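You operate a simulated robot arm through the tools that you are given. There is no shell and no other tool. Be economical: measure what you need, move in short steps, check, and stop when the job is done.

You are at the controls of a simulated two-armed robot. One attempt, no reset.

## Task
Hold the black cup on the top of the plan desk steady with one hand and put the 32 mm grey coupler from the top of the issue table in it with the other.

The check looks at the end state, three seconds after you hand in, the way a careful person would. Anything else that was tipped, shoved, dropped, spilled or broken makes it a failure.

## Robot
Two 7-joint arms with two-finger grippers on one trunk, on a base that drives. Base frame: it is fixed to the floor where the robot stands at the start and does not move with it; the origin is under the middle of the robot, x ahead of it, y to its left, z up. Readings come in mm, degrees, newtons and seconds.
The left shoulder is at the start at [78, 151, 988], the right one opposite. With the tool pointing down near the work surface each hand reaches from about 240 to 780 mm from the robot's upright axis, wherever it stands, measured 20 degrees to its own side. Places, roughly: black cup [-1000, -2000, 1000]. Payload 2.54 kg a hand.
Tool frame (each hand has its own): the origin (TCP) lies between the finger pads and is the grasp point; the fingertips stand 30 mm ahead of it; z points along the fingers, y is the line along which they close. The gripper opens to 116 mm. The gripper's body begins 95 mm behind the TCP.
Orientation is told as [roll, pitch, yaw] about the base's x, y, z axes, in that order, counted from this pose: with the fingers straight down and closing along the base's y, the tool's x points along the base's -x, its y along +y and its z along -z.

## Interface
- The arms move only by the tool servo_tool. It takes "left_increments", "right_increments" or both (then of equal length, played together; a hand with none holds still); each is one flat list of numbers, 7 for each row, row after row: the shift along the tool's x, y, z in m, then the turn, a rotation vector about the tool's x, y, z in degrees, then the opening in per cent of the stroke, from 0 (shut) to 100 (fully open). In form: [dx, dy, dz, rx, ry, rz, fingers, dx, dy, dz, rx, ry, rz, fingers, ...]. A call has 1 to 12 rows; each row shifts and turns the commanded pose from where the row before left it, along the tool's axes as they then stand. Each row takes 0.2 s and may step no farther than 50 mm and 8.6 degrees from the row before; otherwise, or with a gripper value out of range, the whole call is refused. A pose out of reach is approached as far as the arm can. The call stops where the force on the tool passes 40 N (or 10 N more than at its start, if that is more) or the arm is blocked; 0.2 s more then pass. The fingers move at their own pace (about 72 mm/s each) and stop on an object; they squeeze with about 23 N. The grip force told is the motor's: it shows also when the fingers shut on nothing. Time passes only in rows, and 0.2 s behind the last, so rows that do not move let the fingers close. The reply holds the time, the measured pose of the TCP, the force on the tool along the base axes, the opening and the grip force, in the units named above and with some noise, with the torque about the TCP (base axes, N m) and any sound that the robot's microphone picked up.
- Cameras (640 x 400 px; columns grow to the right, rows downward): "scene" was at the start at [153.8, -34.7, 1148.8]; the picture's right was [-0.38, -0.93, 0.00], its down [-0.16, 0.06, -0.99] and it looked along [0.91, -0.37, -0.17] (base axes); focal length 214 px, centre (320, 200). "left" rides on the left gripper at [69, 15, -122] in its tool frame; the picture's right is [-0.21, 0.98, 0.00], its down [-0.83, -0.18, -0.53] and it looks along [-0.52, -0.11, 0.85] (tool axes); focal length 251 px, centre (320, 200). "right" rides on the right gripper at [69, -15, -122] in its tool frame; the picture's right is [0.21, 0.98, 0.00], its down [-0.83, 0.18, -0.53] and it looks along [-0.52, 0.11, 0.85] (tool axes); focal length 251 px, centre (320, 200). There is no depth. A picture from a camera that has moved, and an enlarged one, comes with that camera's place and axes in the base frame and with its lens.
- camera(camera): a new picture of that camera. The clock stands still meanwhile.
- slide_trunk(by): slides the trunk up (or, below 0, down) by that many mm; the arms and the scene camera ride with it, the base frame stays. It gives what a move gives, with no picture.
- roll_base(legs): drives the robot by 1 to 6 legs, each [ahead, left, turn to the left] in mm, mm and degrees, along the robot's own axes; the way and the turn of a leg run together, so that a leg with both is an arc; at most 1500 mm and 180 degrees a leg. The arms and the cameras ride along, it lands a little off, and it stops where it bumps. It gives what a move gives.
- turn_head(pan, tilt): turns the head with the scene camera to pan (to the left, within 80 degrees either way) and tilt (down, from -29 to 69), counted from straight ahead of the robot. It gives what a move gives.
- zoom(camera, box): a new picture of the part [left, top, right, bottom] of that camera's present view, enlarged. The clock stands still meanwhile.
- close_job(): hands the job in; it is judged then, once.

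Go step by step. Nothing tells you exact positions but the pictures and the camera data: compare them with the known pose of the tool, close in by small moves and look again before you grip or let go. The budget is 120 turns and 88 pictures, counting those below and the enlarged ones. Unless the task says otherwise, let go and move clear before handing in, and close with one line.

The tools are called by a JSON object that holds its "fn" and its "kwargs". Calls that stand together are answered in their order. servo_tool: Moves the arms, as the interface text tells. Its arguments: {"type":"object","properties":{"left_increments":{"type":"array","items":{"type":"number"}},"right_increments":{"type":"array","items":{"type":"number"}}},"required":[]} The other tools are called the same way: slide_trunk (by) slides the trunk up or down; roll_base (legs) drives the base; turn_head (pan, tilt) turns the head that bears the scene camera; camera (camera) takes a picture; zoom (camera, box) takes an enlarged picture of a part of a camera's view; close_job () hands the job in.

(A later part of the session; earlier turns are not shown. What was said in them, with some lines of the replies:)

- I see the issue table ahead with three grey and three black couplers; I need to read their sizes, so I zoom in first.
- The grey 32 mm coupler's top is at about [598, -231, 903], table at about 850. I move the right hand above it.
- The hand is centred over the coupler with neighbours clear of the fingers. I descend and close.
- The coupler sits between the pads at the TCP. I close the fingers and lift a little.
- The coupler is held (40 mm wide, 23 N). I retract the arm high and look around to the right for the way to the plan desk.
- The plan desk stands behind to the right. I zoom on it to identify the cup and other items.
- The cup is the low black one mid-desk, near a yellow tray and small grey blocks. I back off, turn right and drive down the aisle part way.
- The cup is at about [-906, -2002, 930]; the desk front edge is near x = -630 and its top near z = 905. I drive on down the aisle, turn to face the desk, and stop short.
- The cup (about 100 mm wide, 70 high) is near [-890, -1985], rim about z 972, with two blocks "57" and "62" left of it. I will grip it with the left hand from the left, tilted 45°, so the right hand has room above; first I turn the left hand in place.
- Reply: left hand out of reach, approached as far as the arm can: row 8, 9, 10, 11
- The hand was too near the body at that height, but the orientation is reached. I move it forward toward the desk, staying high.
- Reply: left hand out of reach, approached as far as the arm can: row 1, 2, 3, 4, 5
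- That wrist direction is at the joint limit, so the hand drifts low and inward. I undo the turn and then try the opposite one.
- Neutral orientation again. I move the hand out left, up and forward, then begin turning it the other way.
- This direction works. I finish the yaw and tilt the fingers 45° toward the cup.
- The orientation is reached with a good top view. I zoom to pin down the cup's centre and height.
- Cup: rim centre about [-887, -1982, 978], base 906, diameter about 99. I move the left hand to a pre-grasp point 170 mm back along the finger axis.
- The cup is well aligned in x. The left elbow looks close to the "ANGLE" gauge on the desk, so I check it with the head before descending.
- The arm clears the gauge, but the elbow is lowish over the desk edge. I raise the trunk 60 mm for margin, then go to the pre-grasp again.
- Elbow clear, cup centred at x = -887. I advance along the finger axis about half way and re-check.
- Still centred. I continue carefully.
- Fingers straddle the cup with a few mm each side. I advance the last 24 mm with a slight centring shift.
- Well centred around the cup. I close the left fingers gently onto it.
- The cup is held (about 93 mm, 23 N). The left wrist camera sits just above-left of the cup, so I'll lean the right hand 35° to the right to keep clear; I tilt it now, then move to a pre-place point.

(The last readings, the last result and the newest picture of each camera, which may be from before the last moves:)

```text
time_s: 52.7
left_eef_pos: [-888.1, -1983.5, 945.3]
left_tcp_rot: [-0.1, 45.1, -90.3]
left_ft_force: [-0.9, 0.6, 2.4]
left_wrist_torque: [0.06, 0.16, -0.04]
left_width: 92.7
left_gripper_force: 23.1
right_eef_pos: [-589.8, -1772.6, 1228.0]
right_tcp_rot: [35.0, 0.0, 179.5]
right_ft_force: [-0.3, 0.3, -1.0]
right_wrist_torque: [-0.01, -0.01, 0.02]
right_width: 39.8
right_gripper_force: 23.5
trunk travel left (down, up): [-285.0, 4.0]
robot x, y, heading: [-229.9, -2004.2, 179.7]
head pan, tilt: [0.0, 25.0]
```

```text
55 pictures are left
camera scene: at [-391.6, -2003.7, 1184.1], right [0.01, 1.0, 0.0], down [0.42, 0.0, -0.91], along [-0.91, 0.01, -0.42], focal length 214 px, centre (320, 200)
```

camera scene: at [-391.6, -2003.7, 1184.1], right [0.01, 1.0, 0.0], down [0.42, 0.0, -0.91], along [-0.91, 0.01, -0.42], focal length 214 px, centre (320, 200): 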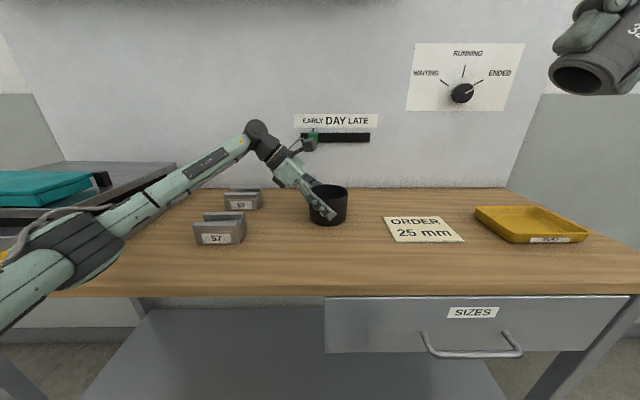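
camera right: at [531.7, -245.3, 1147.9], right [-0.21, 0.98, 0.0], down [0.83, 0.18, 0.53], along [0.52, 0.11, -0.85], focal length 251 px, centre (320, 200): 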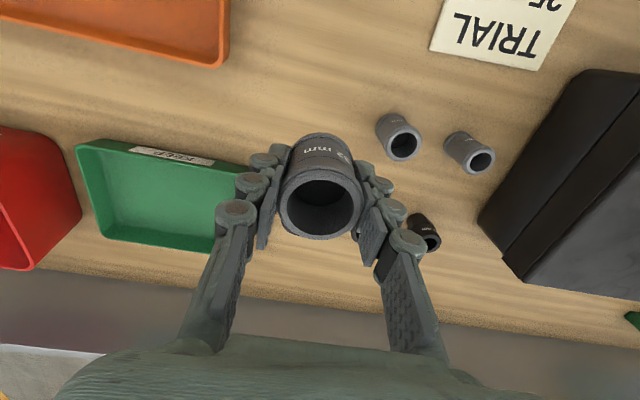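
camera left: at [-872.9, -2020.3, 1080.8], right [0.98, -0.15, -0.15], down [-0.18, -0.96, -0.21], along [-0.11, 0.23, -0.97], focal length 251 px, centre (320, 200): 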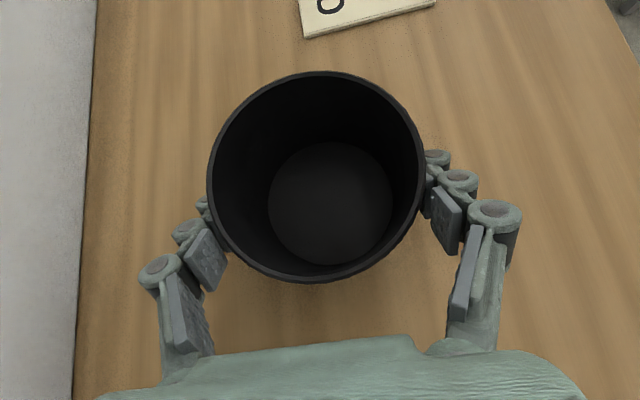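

The tilt is right and the left camera's edge is about 20 mm left of the cup centre. I move the right hand to the pre-place point, 120 mm back along its axis.

{"fn": "servo_tool", "kwargs": {"right_increments": [-0.0332, 0.0042, 0.0218, 0, 0, 0, 0, -0.0332, 0.0042, 0.0218, 0, 0, 0, 0, -0.0332, 0.0042, 0.0218, 0, 0, 0, 0, -0.0332, 0.0042, 0.0218, 0, 0, 0, 0, -0.0332, 0.0042, 0.0218, 0, 0, 0, 0, -0.0332, 0.0042, 0.0218, 0, 0, 0, 0, -0.0332, 0.0042, 0.0218, 0, 0, 0, 0, -0.0332, 0.0042, 0.0218, 0, 0, 0, 0, -0.0332, 0.0042, 0.0218, 0, 0, 0, 0, 0, 0, 0, 0, 0, 0, 0]}}

{"fn": "camera", "kwargs": {"camera": "scene"}}

{"fn": "camera", "kwargs": {"camera": "right"}}

{"fn": "camera", "kwargs": {"camera": "left"}}

```text
time_s: 54.9
left_eef_pos: [-888.3, -1982.0, 945.6]
left_tcp_rot: [0.0, 45.0, -90.2]
left_ft_force: [0.7, 0.5, 2.4]
left_wrist_torque: [0.06, 0.1, -0.03]
left_width: 92.9
left_gripper_force: 22.7
right_eef_pos: [-857.2, -1899.0, 1105.3]
right_tcp_rot: [34.9, 0.0, 179.4]
right_ft_force: [1.0, 1.4, -0.1]
right_wrist_torque: [-0.02, 0.0, 0.0]
right_width: 40.0
right_gripper_force: 22.6
right hand out of reach, approached as far as the arm can: row 9
trunk travel left (down, up): [-285.0, 4.0]
robot x, y, heading: [-234.7, -2007.0, 179.7]
head pan, tilt: [0.0, 25.0]
```

```text
54 pictures are left
camera scene: at [-391.4, -2003.7, 1184.1], right [0.01, 1.0, 0.0], down [0.42, 0.0, -0.91], along [-0.91, 0.01, -0.42], focal length 214 px, centre (320, 200)
```

scene: 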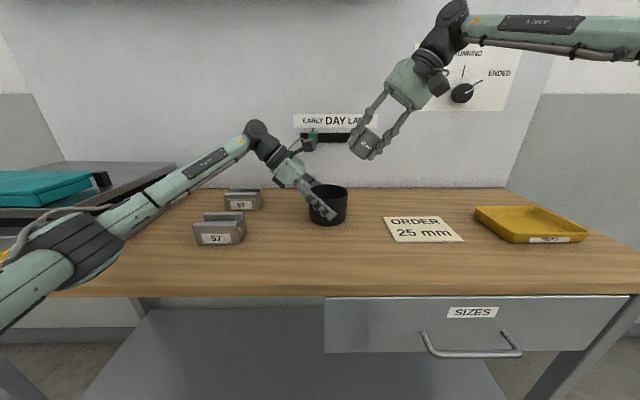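

```text
53 pictures are left
camera right: at [-787.2, -1816.4, 1196.2], right [0.21, -0.8, 0.56], down [-0.82, 0.17, 0.54], along [-0.53, -0.57, -0.63], focal length 251 px, centre (320, 200)
```

right: 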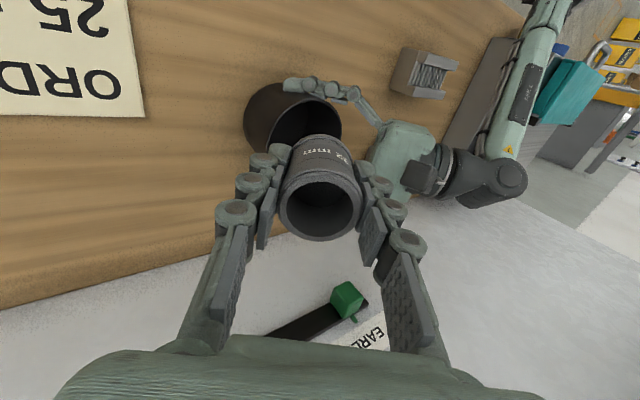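

```text
52 pictures are left
camera left: at [-872.6, -2020.2, 1080.8], right [0.98, -0.15, -0.15], down [-0.18, -0.96, -0.21], along [-0.11, 0.23, -0.97], focal length 251 px, centre (320, 200)
```

left: 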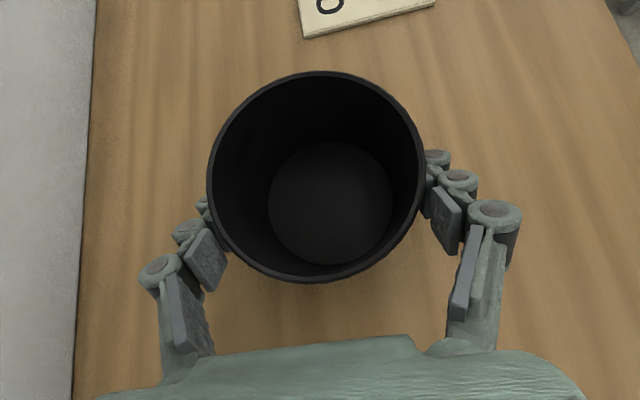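

The right hand was just at reach limit up high; lower down it should reach. I advance to about 50 mm short of release, above the rim, and check.

{"fn": "servo_tool", "kwargs": {"right_increments": [0, 0.001, 0.023, 0, 0, 0, 0, -0.01, 0.001, 0.023, 0, 0, 0, 0, -0.01, 0.001, 0.023, 0, 0, 0, 0, -0.011, 0.001, 0.023, 0, 0, 0, 0, 0, 0, 0, 0, 0, 0, 0]}}

{"fn": "camera", "kwargs": {"camera": "scene"}}

{"fn": "camera", "kwargs": {"camera": "right"}}

{"fn": "camera", "kwargs": {"camera": "left"}}

```text
time_s: 56.1
left_eef_pos: [-887.7, -1982.1, 944.4]
left_tcp_rot: [-0.1, 44.9, -90.2]
left_ft_force: [-0.5, 0.8, 3.4]
left_wrist_torque: [0.05, 0.15, 0.01]
left_width: 92.8
left_gripper_force: 23.3
right_eef_pos: [-865.7, -1936.5, 1023.5]
right_tcp_rot: [35.2, -0.2, 179.4]
right_ft_force: [-0.4, 0.8, -0.9]
right_wrist_torque: [-0.02, 0.0, 0.0]
right_width: 39.9
right_gripper_force: 22.7
right hand out of reach, approached as far as the arm can: row 2, 3, 4
trunk travel left (down, up): [-285.0, 4.0]
robot x, y, heading: [-236.5, -2004.2, 179.7]
head pan, tilt: [0.0, 25.0]
```

```text
51 pictures are left
camera scene: at [-391.6, -2003.7, 1184.1], right [0.01, 1.0, 0.0], down [0.42, 0.0, -0.91], along [-0.91, 0.01, -0.42], focal length 214 px, centre (320, 200)
```

scene: 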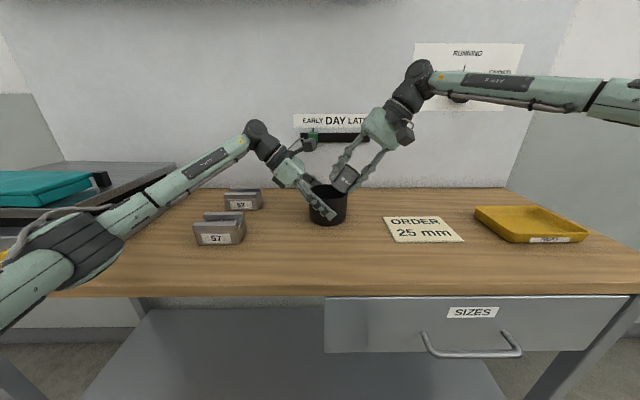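

```text
50 pictures are left
camera right: at [-795.6, -1853.7, 1115.1], right [0.21, -0.8, 0.56], down [-0.82, 0.17, 0.54], along [-0.53, -0.57, -0.62], focal length 251 px, centre (320, 200)
```

right: 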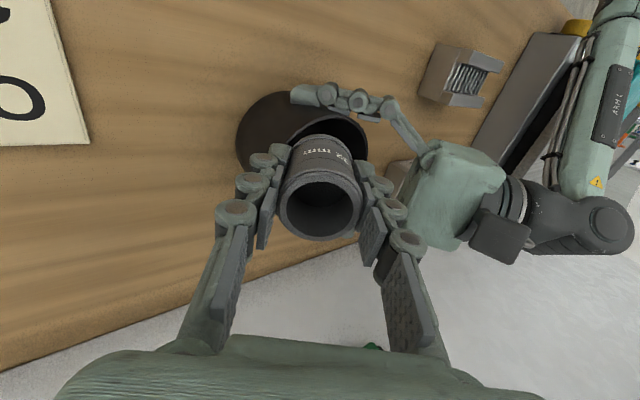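

```text
49 pictures are left
camera left: at [-872.9, -2020.3, 1080.8], right [0.98, -0.15, -0.15], down [-0.18, -0.96, -0.21], along [-0.11, 0.23, -0.97], focal length 251 px, centre (320, 200)
```

left: 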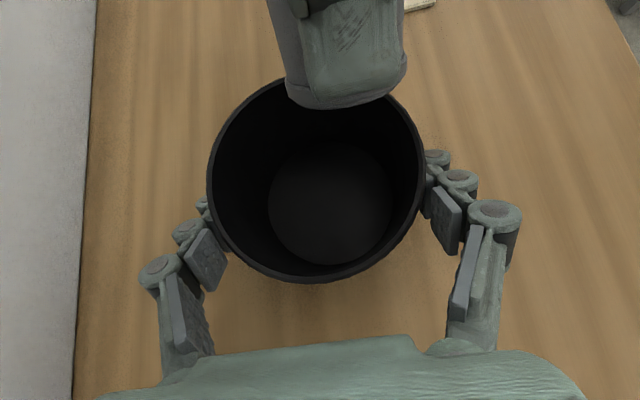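

The right arm is short in x by about 22 mm. I lean the tool 14° so the fingers point a bit forward, which brings the wrist nearer the robot, while backing up slightly.

{"fn": "servo_tool", "kwargs": {"right_increments": [0, 0, -0.012, 0, 0, 0, 0, 0, 0, 0, 0, -7, 0, 0, 0, 0, 0, 0, -7, 0, 0, -0.012, 0, 0.003, 0, 0, 0, 0, 0, 0, 0, 0, 0, 0, 0]}}

{"fn": "camera", "kwargs": {"camera": "left"}}

```text
time_s: 57.3
left_eef_pos: [-888.5, -1982.8, 945.8]
left_tcp_rot: [0.0, 45.0, -90.1]
left_ft_force: [1.2, -0.4, 2.6]
left_wrist_torque: [0.05, 0.1, -0.02]
left_width: 92.6
left_gripper_force: 22.7
right_eef_pos: [-876.9, -1931.3, 1035.3]
right_tcp_rot: [35.8, -11.5, 171.3]
right_ft_force: [-1.2, 1.0, -1.3]
right_wrist_torque: [0.01, 0.02, -0.01]
right_width: 39.7
right_gripper_force: 23.0
trunk travel left (down, up): [-285.0, 4.0]
robot x, y, heading: [-229.2, -2008.0, 179.4]
head pan, tilt: [0.0, 25.0]
```

```text
48 pictures are left
camera left: at [-872.7, -2020.3, 1080.8], right [0.98, -0.15, -0.15], down [-0.18, -0.96, -0.21], along [-0.11, 0.23, -0.97], focal length 251 px, centre (320, 200)
```

left: 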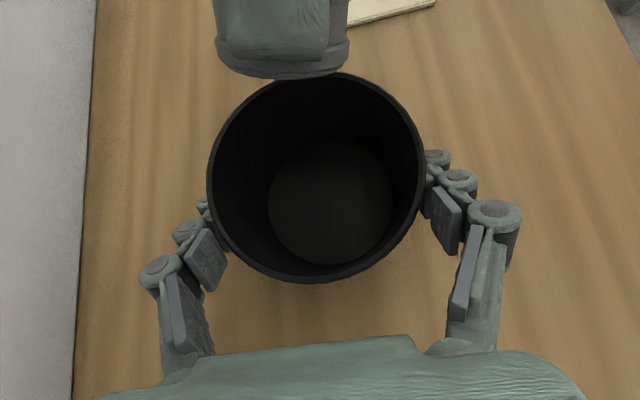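

Reach is fine now. I shift sideways over the cup at height first, then look before lowering.

{"fn": "servo_tool", "kwargs": {"right_increments": [0.0024, 0.012, 0.011, 0, 0, 0, 0, 0.0024, 0.012, 0.011, 0, 0, 0, 0, 0.0024, 0.012, 0.011, 0, 0, 0, 0, 0, 0, 0, 0, 0, 0, 0]}}

{"fn": "camera", "kwargs": {"camera": "left"}}

{"fn": "zoom", "kwargs": {"camera": "scene", "box": [240, 80, 440, 240]}}

{"fn": "camera", "kwargs": {"camera": "right"}}

```text
time_s: 58.3
left_eef_pos: [-887.9, -1981.7, 943.6]
left_tcp_rot: [-0.1, 45.1, -90.2]
left_ft_force: [0.2, 0.2, 2.8]
left_wrist_torque: [0.01, 0.11, 0.01]
left_width: 92.5
left_gripper_force: 22.5
right_eef_pos: [-877.2, -1978.3, 1028.2]
right_tcp_rot: [35.8, -11.5, 171.2]
right_ft_force: [-0.7, 0.3, -1.2]
right_wrist_torque: [0.01, 0.0, 0.01]
right_width: 39.7
right_gripper_force: 23.6
trunk travel left (down, up): [-285.0, 4.0]
robot x, y, heading: [-233.7, -2009.5, 179.6]
head pan, tilt: [0.0, 25.0]
```

```text
47 pictures are left
camera left: at [-872.8, -2020.3, 1080.8], right [0.98, -0.15, -0.15], down [-0.18, -0.96, -0.21], along [-0.11, 0.23, -0.97], focal length 251 px, centre (320, 200)
```

left: 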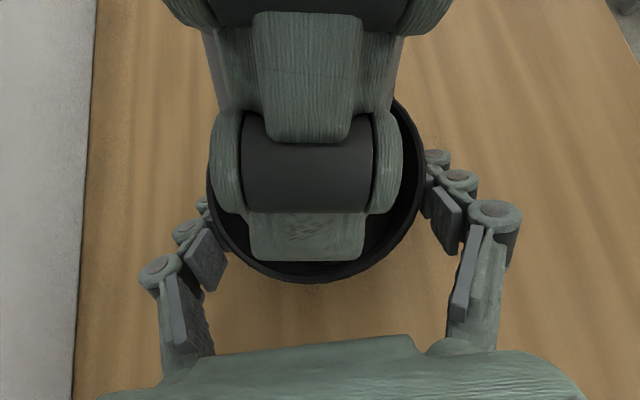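

```text
2.50 times, centred on (340, 160) of scene
camera zoom: at [-391.6, -2003.7, 1184.1], right [0.01, 1.0, 0.0], down [0.42, 0.0, -0.91], along [-0.91, 0.01, -0.42], focal length 536 px, centre (270, 300)
```

zoom: 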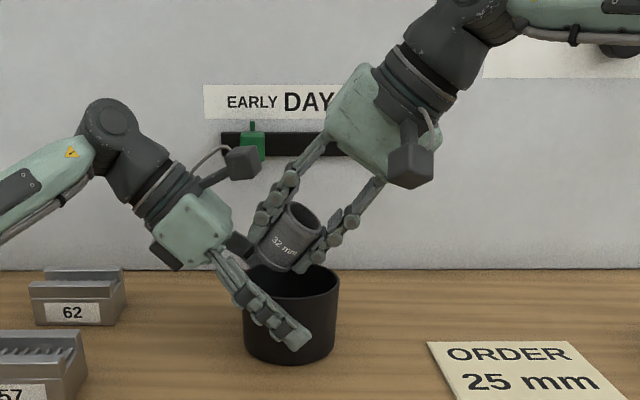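

```text
45 pictures are left
camera right: at [-780.5, -1907.7, 1102.6], right [0.2, -0.83, 0.52], down [-0.67, 0.27, 0.69], along [-0.72, -0.49, -0.5], focal length 251 px, centre (320, 200)
```

right: 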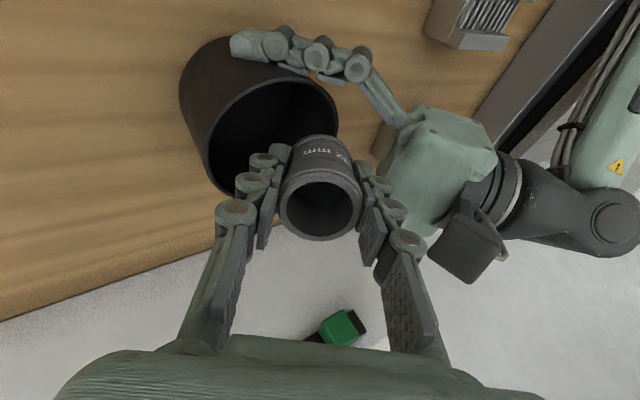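

Clearances look good: coupler over the cup, both hands apart. I lower the right hand straight down about 38 mm.

{"fn": "servo_tool", "kwargs": {"right_increments": [0.002, -0.0052, 0.008, 0, 0, 0, 0, 0.002, -0.0052, 0.008, 0, 0, 0, 0, 0.002, -0.0052, 0.008, 0, 0, 0, 0, 0.002, -0.0052, 0.008, 0, 0, 0, 0, 0, 0, 0, 0, 0, 0, 0]}}

{"fn": "zoom", "kwargs": {"camera": "scene", "box": [240, 80, 440, 240]}}

{"fn": "camera", "kwargs": {"camera": "right"}}

{"fn": "camera", "kwargs": {"camera": "left"}}

```text
time_s: 59.5
left_eef_pos: [-888.6, -1982.5, 945.7]
left_tcp_rot: [0.0, 45.1, -90.2]
left_ft_force: [0.1, -1.3, 2.8]
left_wrist_torque: [0.05, 0.14, 0.03]
left_width: 92.6
left_gripper_force: 23.1
right_eef_pos: [-876.8, -1979.4, 988.6]
right_tcp_rot: [35.8, -11.4, 171.4]
right_ft_force: [0.5, -0.4, -0.2]
right_wrist_torque: [-0.01, -0.01, -0.01]
right_width: 40.0
right_gripper_force: 23.2
trunk travel left (down, up): [-285.0, 4.0]
robot x, y, heading: [-230.6, -2007.1, 179.3]
head pan, tilt: [0.0, 25.0]
```

```text
2.50 times, centred on (340, 160) of scene
camera zoom: at [-391.6, -2003.7, 1184.1], right [0.01, 1.0, 0.0], down [0.42, 0.0, -0.91], along [-0.91, 0.01, -0.42], focal length 536 px, centre (270, 300)
```

zoom: 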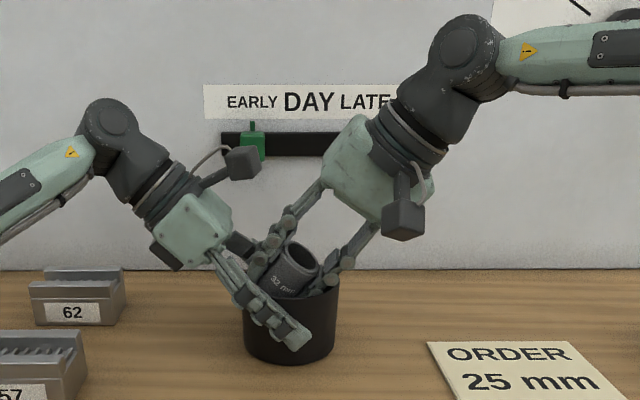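

```text
43 pictures are left
camera right: at [-780.5, -1909.0, 1063.4], right [0.2, -0.83, 0.52], down [-0.67, 0.27, 0.69], along [-0.71, -0.49, -0.5], focal length 251 px, centre (320, 200)
```

right: 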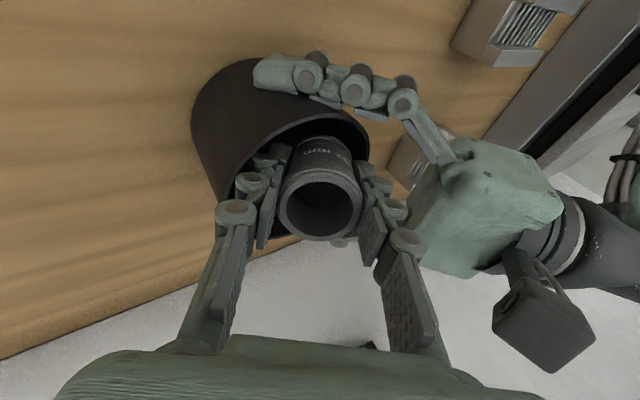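

```text
42 pictures are left
camera left: at [-872.8, -2020.3, 1080.8], right [0.98, -0.15, -0.15], down [-0.18, -0.96, -0.21], along [-0.11, 0.23, -0.97], focal length 251 px, centre (320, 200)
```

left: 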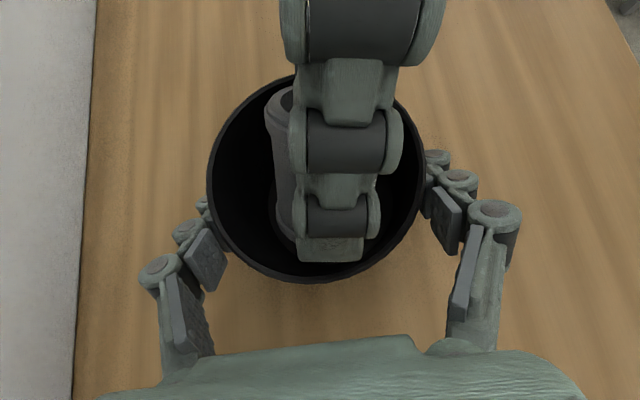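

The coupler's lower half is inside the cup with no contact force. I open the right fingers just enough to release it.

{"fn": "servo_tool", "kwargs": {"right_increments": [0, 0, 0, 0, 0, 0, 40, 0, 0, 0, 0, 0, 0, 45, 0, 0, 0, 0, 0, 0, 45, 0, 0, 0, 0, 0, 0, 45]}}

{"fn": "camera", "kwargs": {"camera": "right"}}

{"fn": "camera", "kwargs": {"camera": "left"}}

```text
time_s: 60.5
left_eef_pos: [-887.8, -1981.7, 945.0]
left_tcp_rot: [0.1, 44.9, -90.2]
left_ft_force: [0.1, 2.4, 1.4]
left_wrist_torque: [-0.09, 0.23, 0.05]
left_width: 92.8
left_gripper_force: 23.5
right_eef_pos: [-877.6, -1980.3, 988.7]
right_tcp_rot: [35.8, -11.5, 171.4]
right_ft_force: [-1.1, -2.3, 0.5]
right_wrist_torque: [0.06, -0.01, 0.03]
right_width: 50.5
right_gripper_force: 0.0
trunk travel left (down, up): [-285.0, 4.0]
robot x, y, heading: [-234.5, -2002.1, 179.4]
head pan, tilt: [0.0, 25.0]
```

```text
41 pictures are left
camera right: at [-780.4, -1909.1, 1063.8], right [0.2, -0.83, 0.52], down [-0.67, 0.27, 0.69], along [-0.72, -0.49, -0.5], focal length 251 px, centre (320, 200)
```

right: 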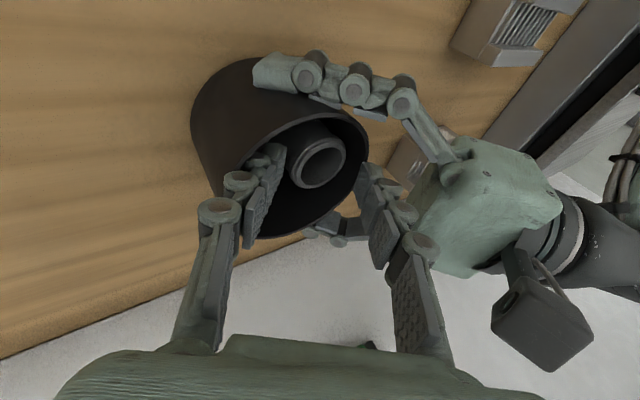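

```text
40 pictures are left
camera left: at [-872.7, -2020.2, 1080.8], right [0.98, -0.15, -0.15], down [-0.18, -0.96, -0.21], along [-0.11, 0.23, -0.97], focal length 251 px, centre (320, 200)
```

left: 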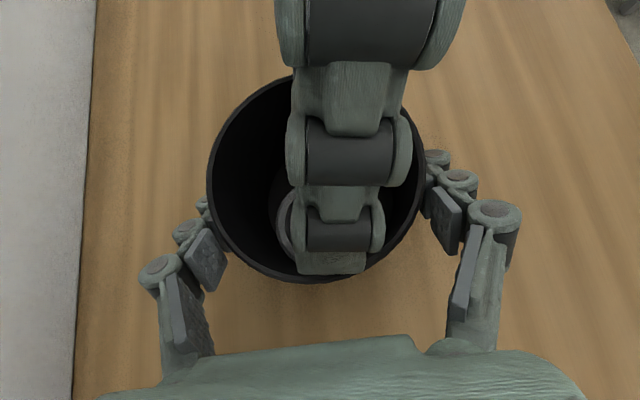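

The coupler has dropped in; a finger lightly touches the rim. I narrow the fingers slightly and retract straight up, then away.

{"fn": "servo_tool", "kwargs": {"right_increments": [0, 0, 0, 0, 0, 0, 38, 0, 0, 0, 0, 0, 0, 38, -0.002, 0.0052, -0.008, 0, 0, 0, 38, -0.004, 0.0104, -0.016, 0, 0, 0, 38, -0.004, 0.0104, -0.016, 0, 0, 0, 38, 0, 0, -0.025, 0, 0, 0, 38, 0, 0, -0.03, 0, 0, 0, 38, 0, 0, -0.03, 0, 0, 0, 38, 0, 0, -0.03, 0, 0, 0, 38, 0, 0, 0, 0, 0, 0, 38]}}

{"fn": "camera", "kwargs": {"camera": "left"}}

{"fn": "camera", "kwargs": {"camera": "scene"}}

```text
time_s: 62.7
left_eef_pos: [-887.3, -1983.0, 945.0]
left_tcp_rot: [0.0, 45.0, -90.2]
left_ft_force: [1.0, 0.1, 1.9]
left_wrist_torque: [0.03, 0.1, -0.02]
left_width: 92.4
left_gripper_force: 22.8
right_eef_pos: [-848.4, -1914.1, 1129.6]
right_tcp_rot: [35.8, -11.4, 171.4]
right_ft_force: [-0.1, -0.2, 0.1]
right_wrist_torque: [0.01, 0.02, 0.01]
right_width: 44.1
right_gripper_force: 0.0
trunk travel left (down, up): [-285.0, 4.0]
robot x, y, heading: [-229.7, -2003.4, 179.5]
head pan, tilt: [0.0, 25.0]
```

```text
39 pictures are left
camera left: at [-872.6, -2020.3, 1080.8], right [0.98, -0.15, -0.15], down [-0.18, -0.96, -0.21], along [-0.11, 0.23, -0.97], focal length 251 px, centre (320, 200)
```

left: 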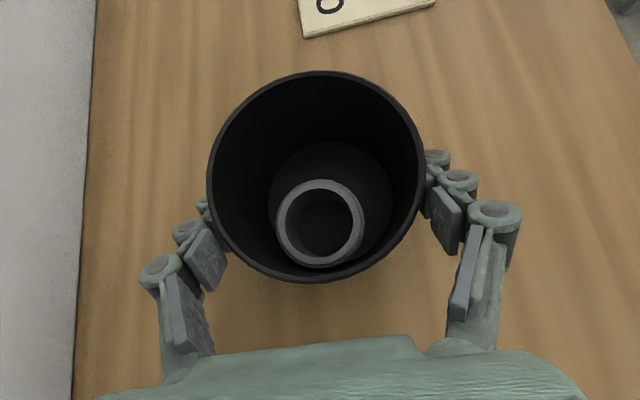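

```text
38 pictures are left
camera scene: at [-391.5, -2003.8, 1184.1], right [0.01, 1.0, 0.0], down [0.42, 0.0, -0.91], along [-0.91, 0.01, -0.42], focal length 214 px, centre (320, 200)
```

scene: 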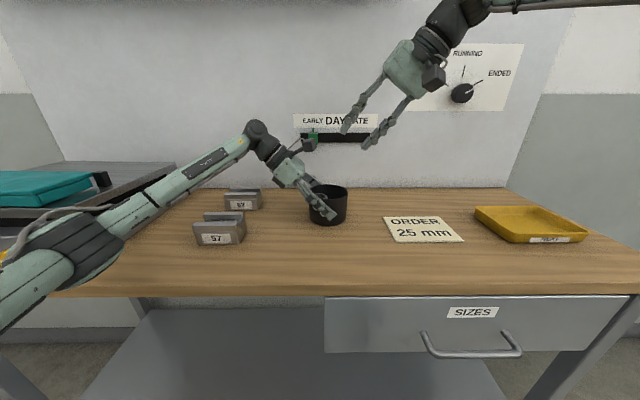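

The coupler stands upright in the cup. I open the left hand and back it out along its axis.

{"fn": "servo_tool", "kwargs": {"left_increments": [0, 0, 0, 0, 0, 0, 90, 0, 0, 0, 0, 0, 0, 100, 0, 0, 0, 0, 0, 0, 100, 0, 0, -0.012, 0, 0, 0, 100, 0, 0, -0.02, 0, 0, 0, 100, 0, 0, -0.03, 0, 0, 0, 100, 0, 0, -0.03, 0, 0, 0, 100, 0, 0, -0.04, 0, 0, 0, 100, 0, 0, -0.04, 0, 0, 0, 100, 0, 0, 0, 0, 0, 0, 100]}}

{"fn": "camera", "kwargs": {"camera": "left"}}

{"fn": "camera", "kwargs": {"camera": "scene"}}

```text
time_s: 64.9
left_eef_pos: [-889.1, -2103.4, 1066.9]
left_tcp_rot: [0.0, 45.0, -90.1]
left_ft_force: [0.2, 0.4, -0.4]
left_wrist_torque: [0.0, -0.03, -0.01]
left_width: 116.1
left_gripper_force: 0.0
right_eef_pos: [-849.2, -1914.3, 1128.1]
right_tcp_rot: [35.9, -11.3, 171.3]
right_ft_force: [0.5, -0.1, -0.4]
right_wrist_torque: [-0.03, 0.01, 0.02]
right_width: 44.1
right_gripper_force: 0.2
trunk travel left (down, up): [-285.0, 4.0]
robot x, y, heading: [-230.7, -2008.4, 179.6]
head pan, tilt: [0.0, 25.0]
```

```text
37 pictures are left
camera left: at [-874.0, -2141.2, 1202.6], right [0.98, -0.15, -0.15], down [-0.18, -0.96, -0.21], along [-0.11, 0.23, -0.97], focal length 251 px, centre (320, 200)
```

left: 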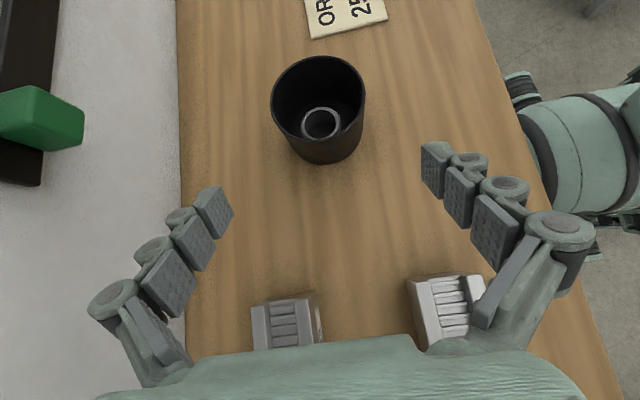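

```text
36 pictures are left
camera scene: at [-392.0, -2003.6, 1184.0], right [0.01, 1.0, 0.0], down [0.42, 0.0, -0.91], along [-0.91, 0.01, -0.42], focal length 214 px, centre (320, 200)
```

scene: 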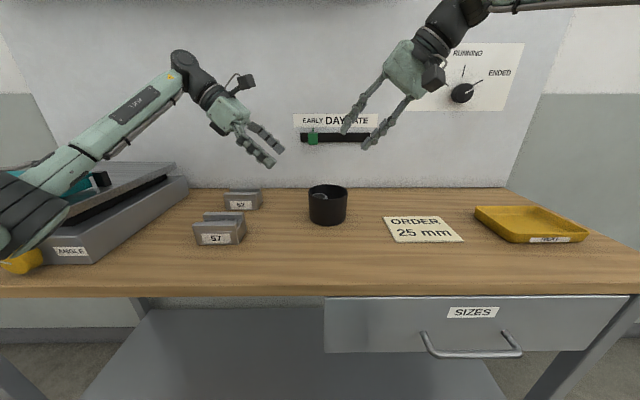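

The cup stands where it was with the coupler upright inside. Both hands are clear and nothing else on the plan desk has moved, so I hand in.

{"fn": "close_job", "kwargs": {}}

```text
The job is handed in.
```

The 32 mm grey coupler is standing in the black cup on the plan desk. The left hand held the cup while the right hand put the coupler in. Both hands have let go and are clear, and I saw nothing else moved on the plan desk.
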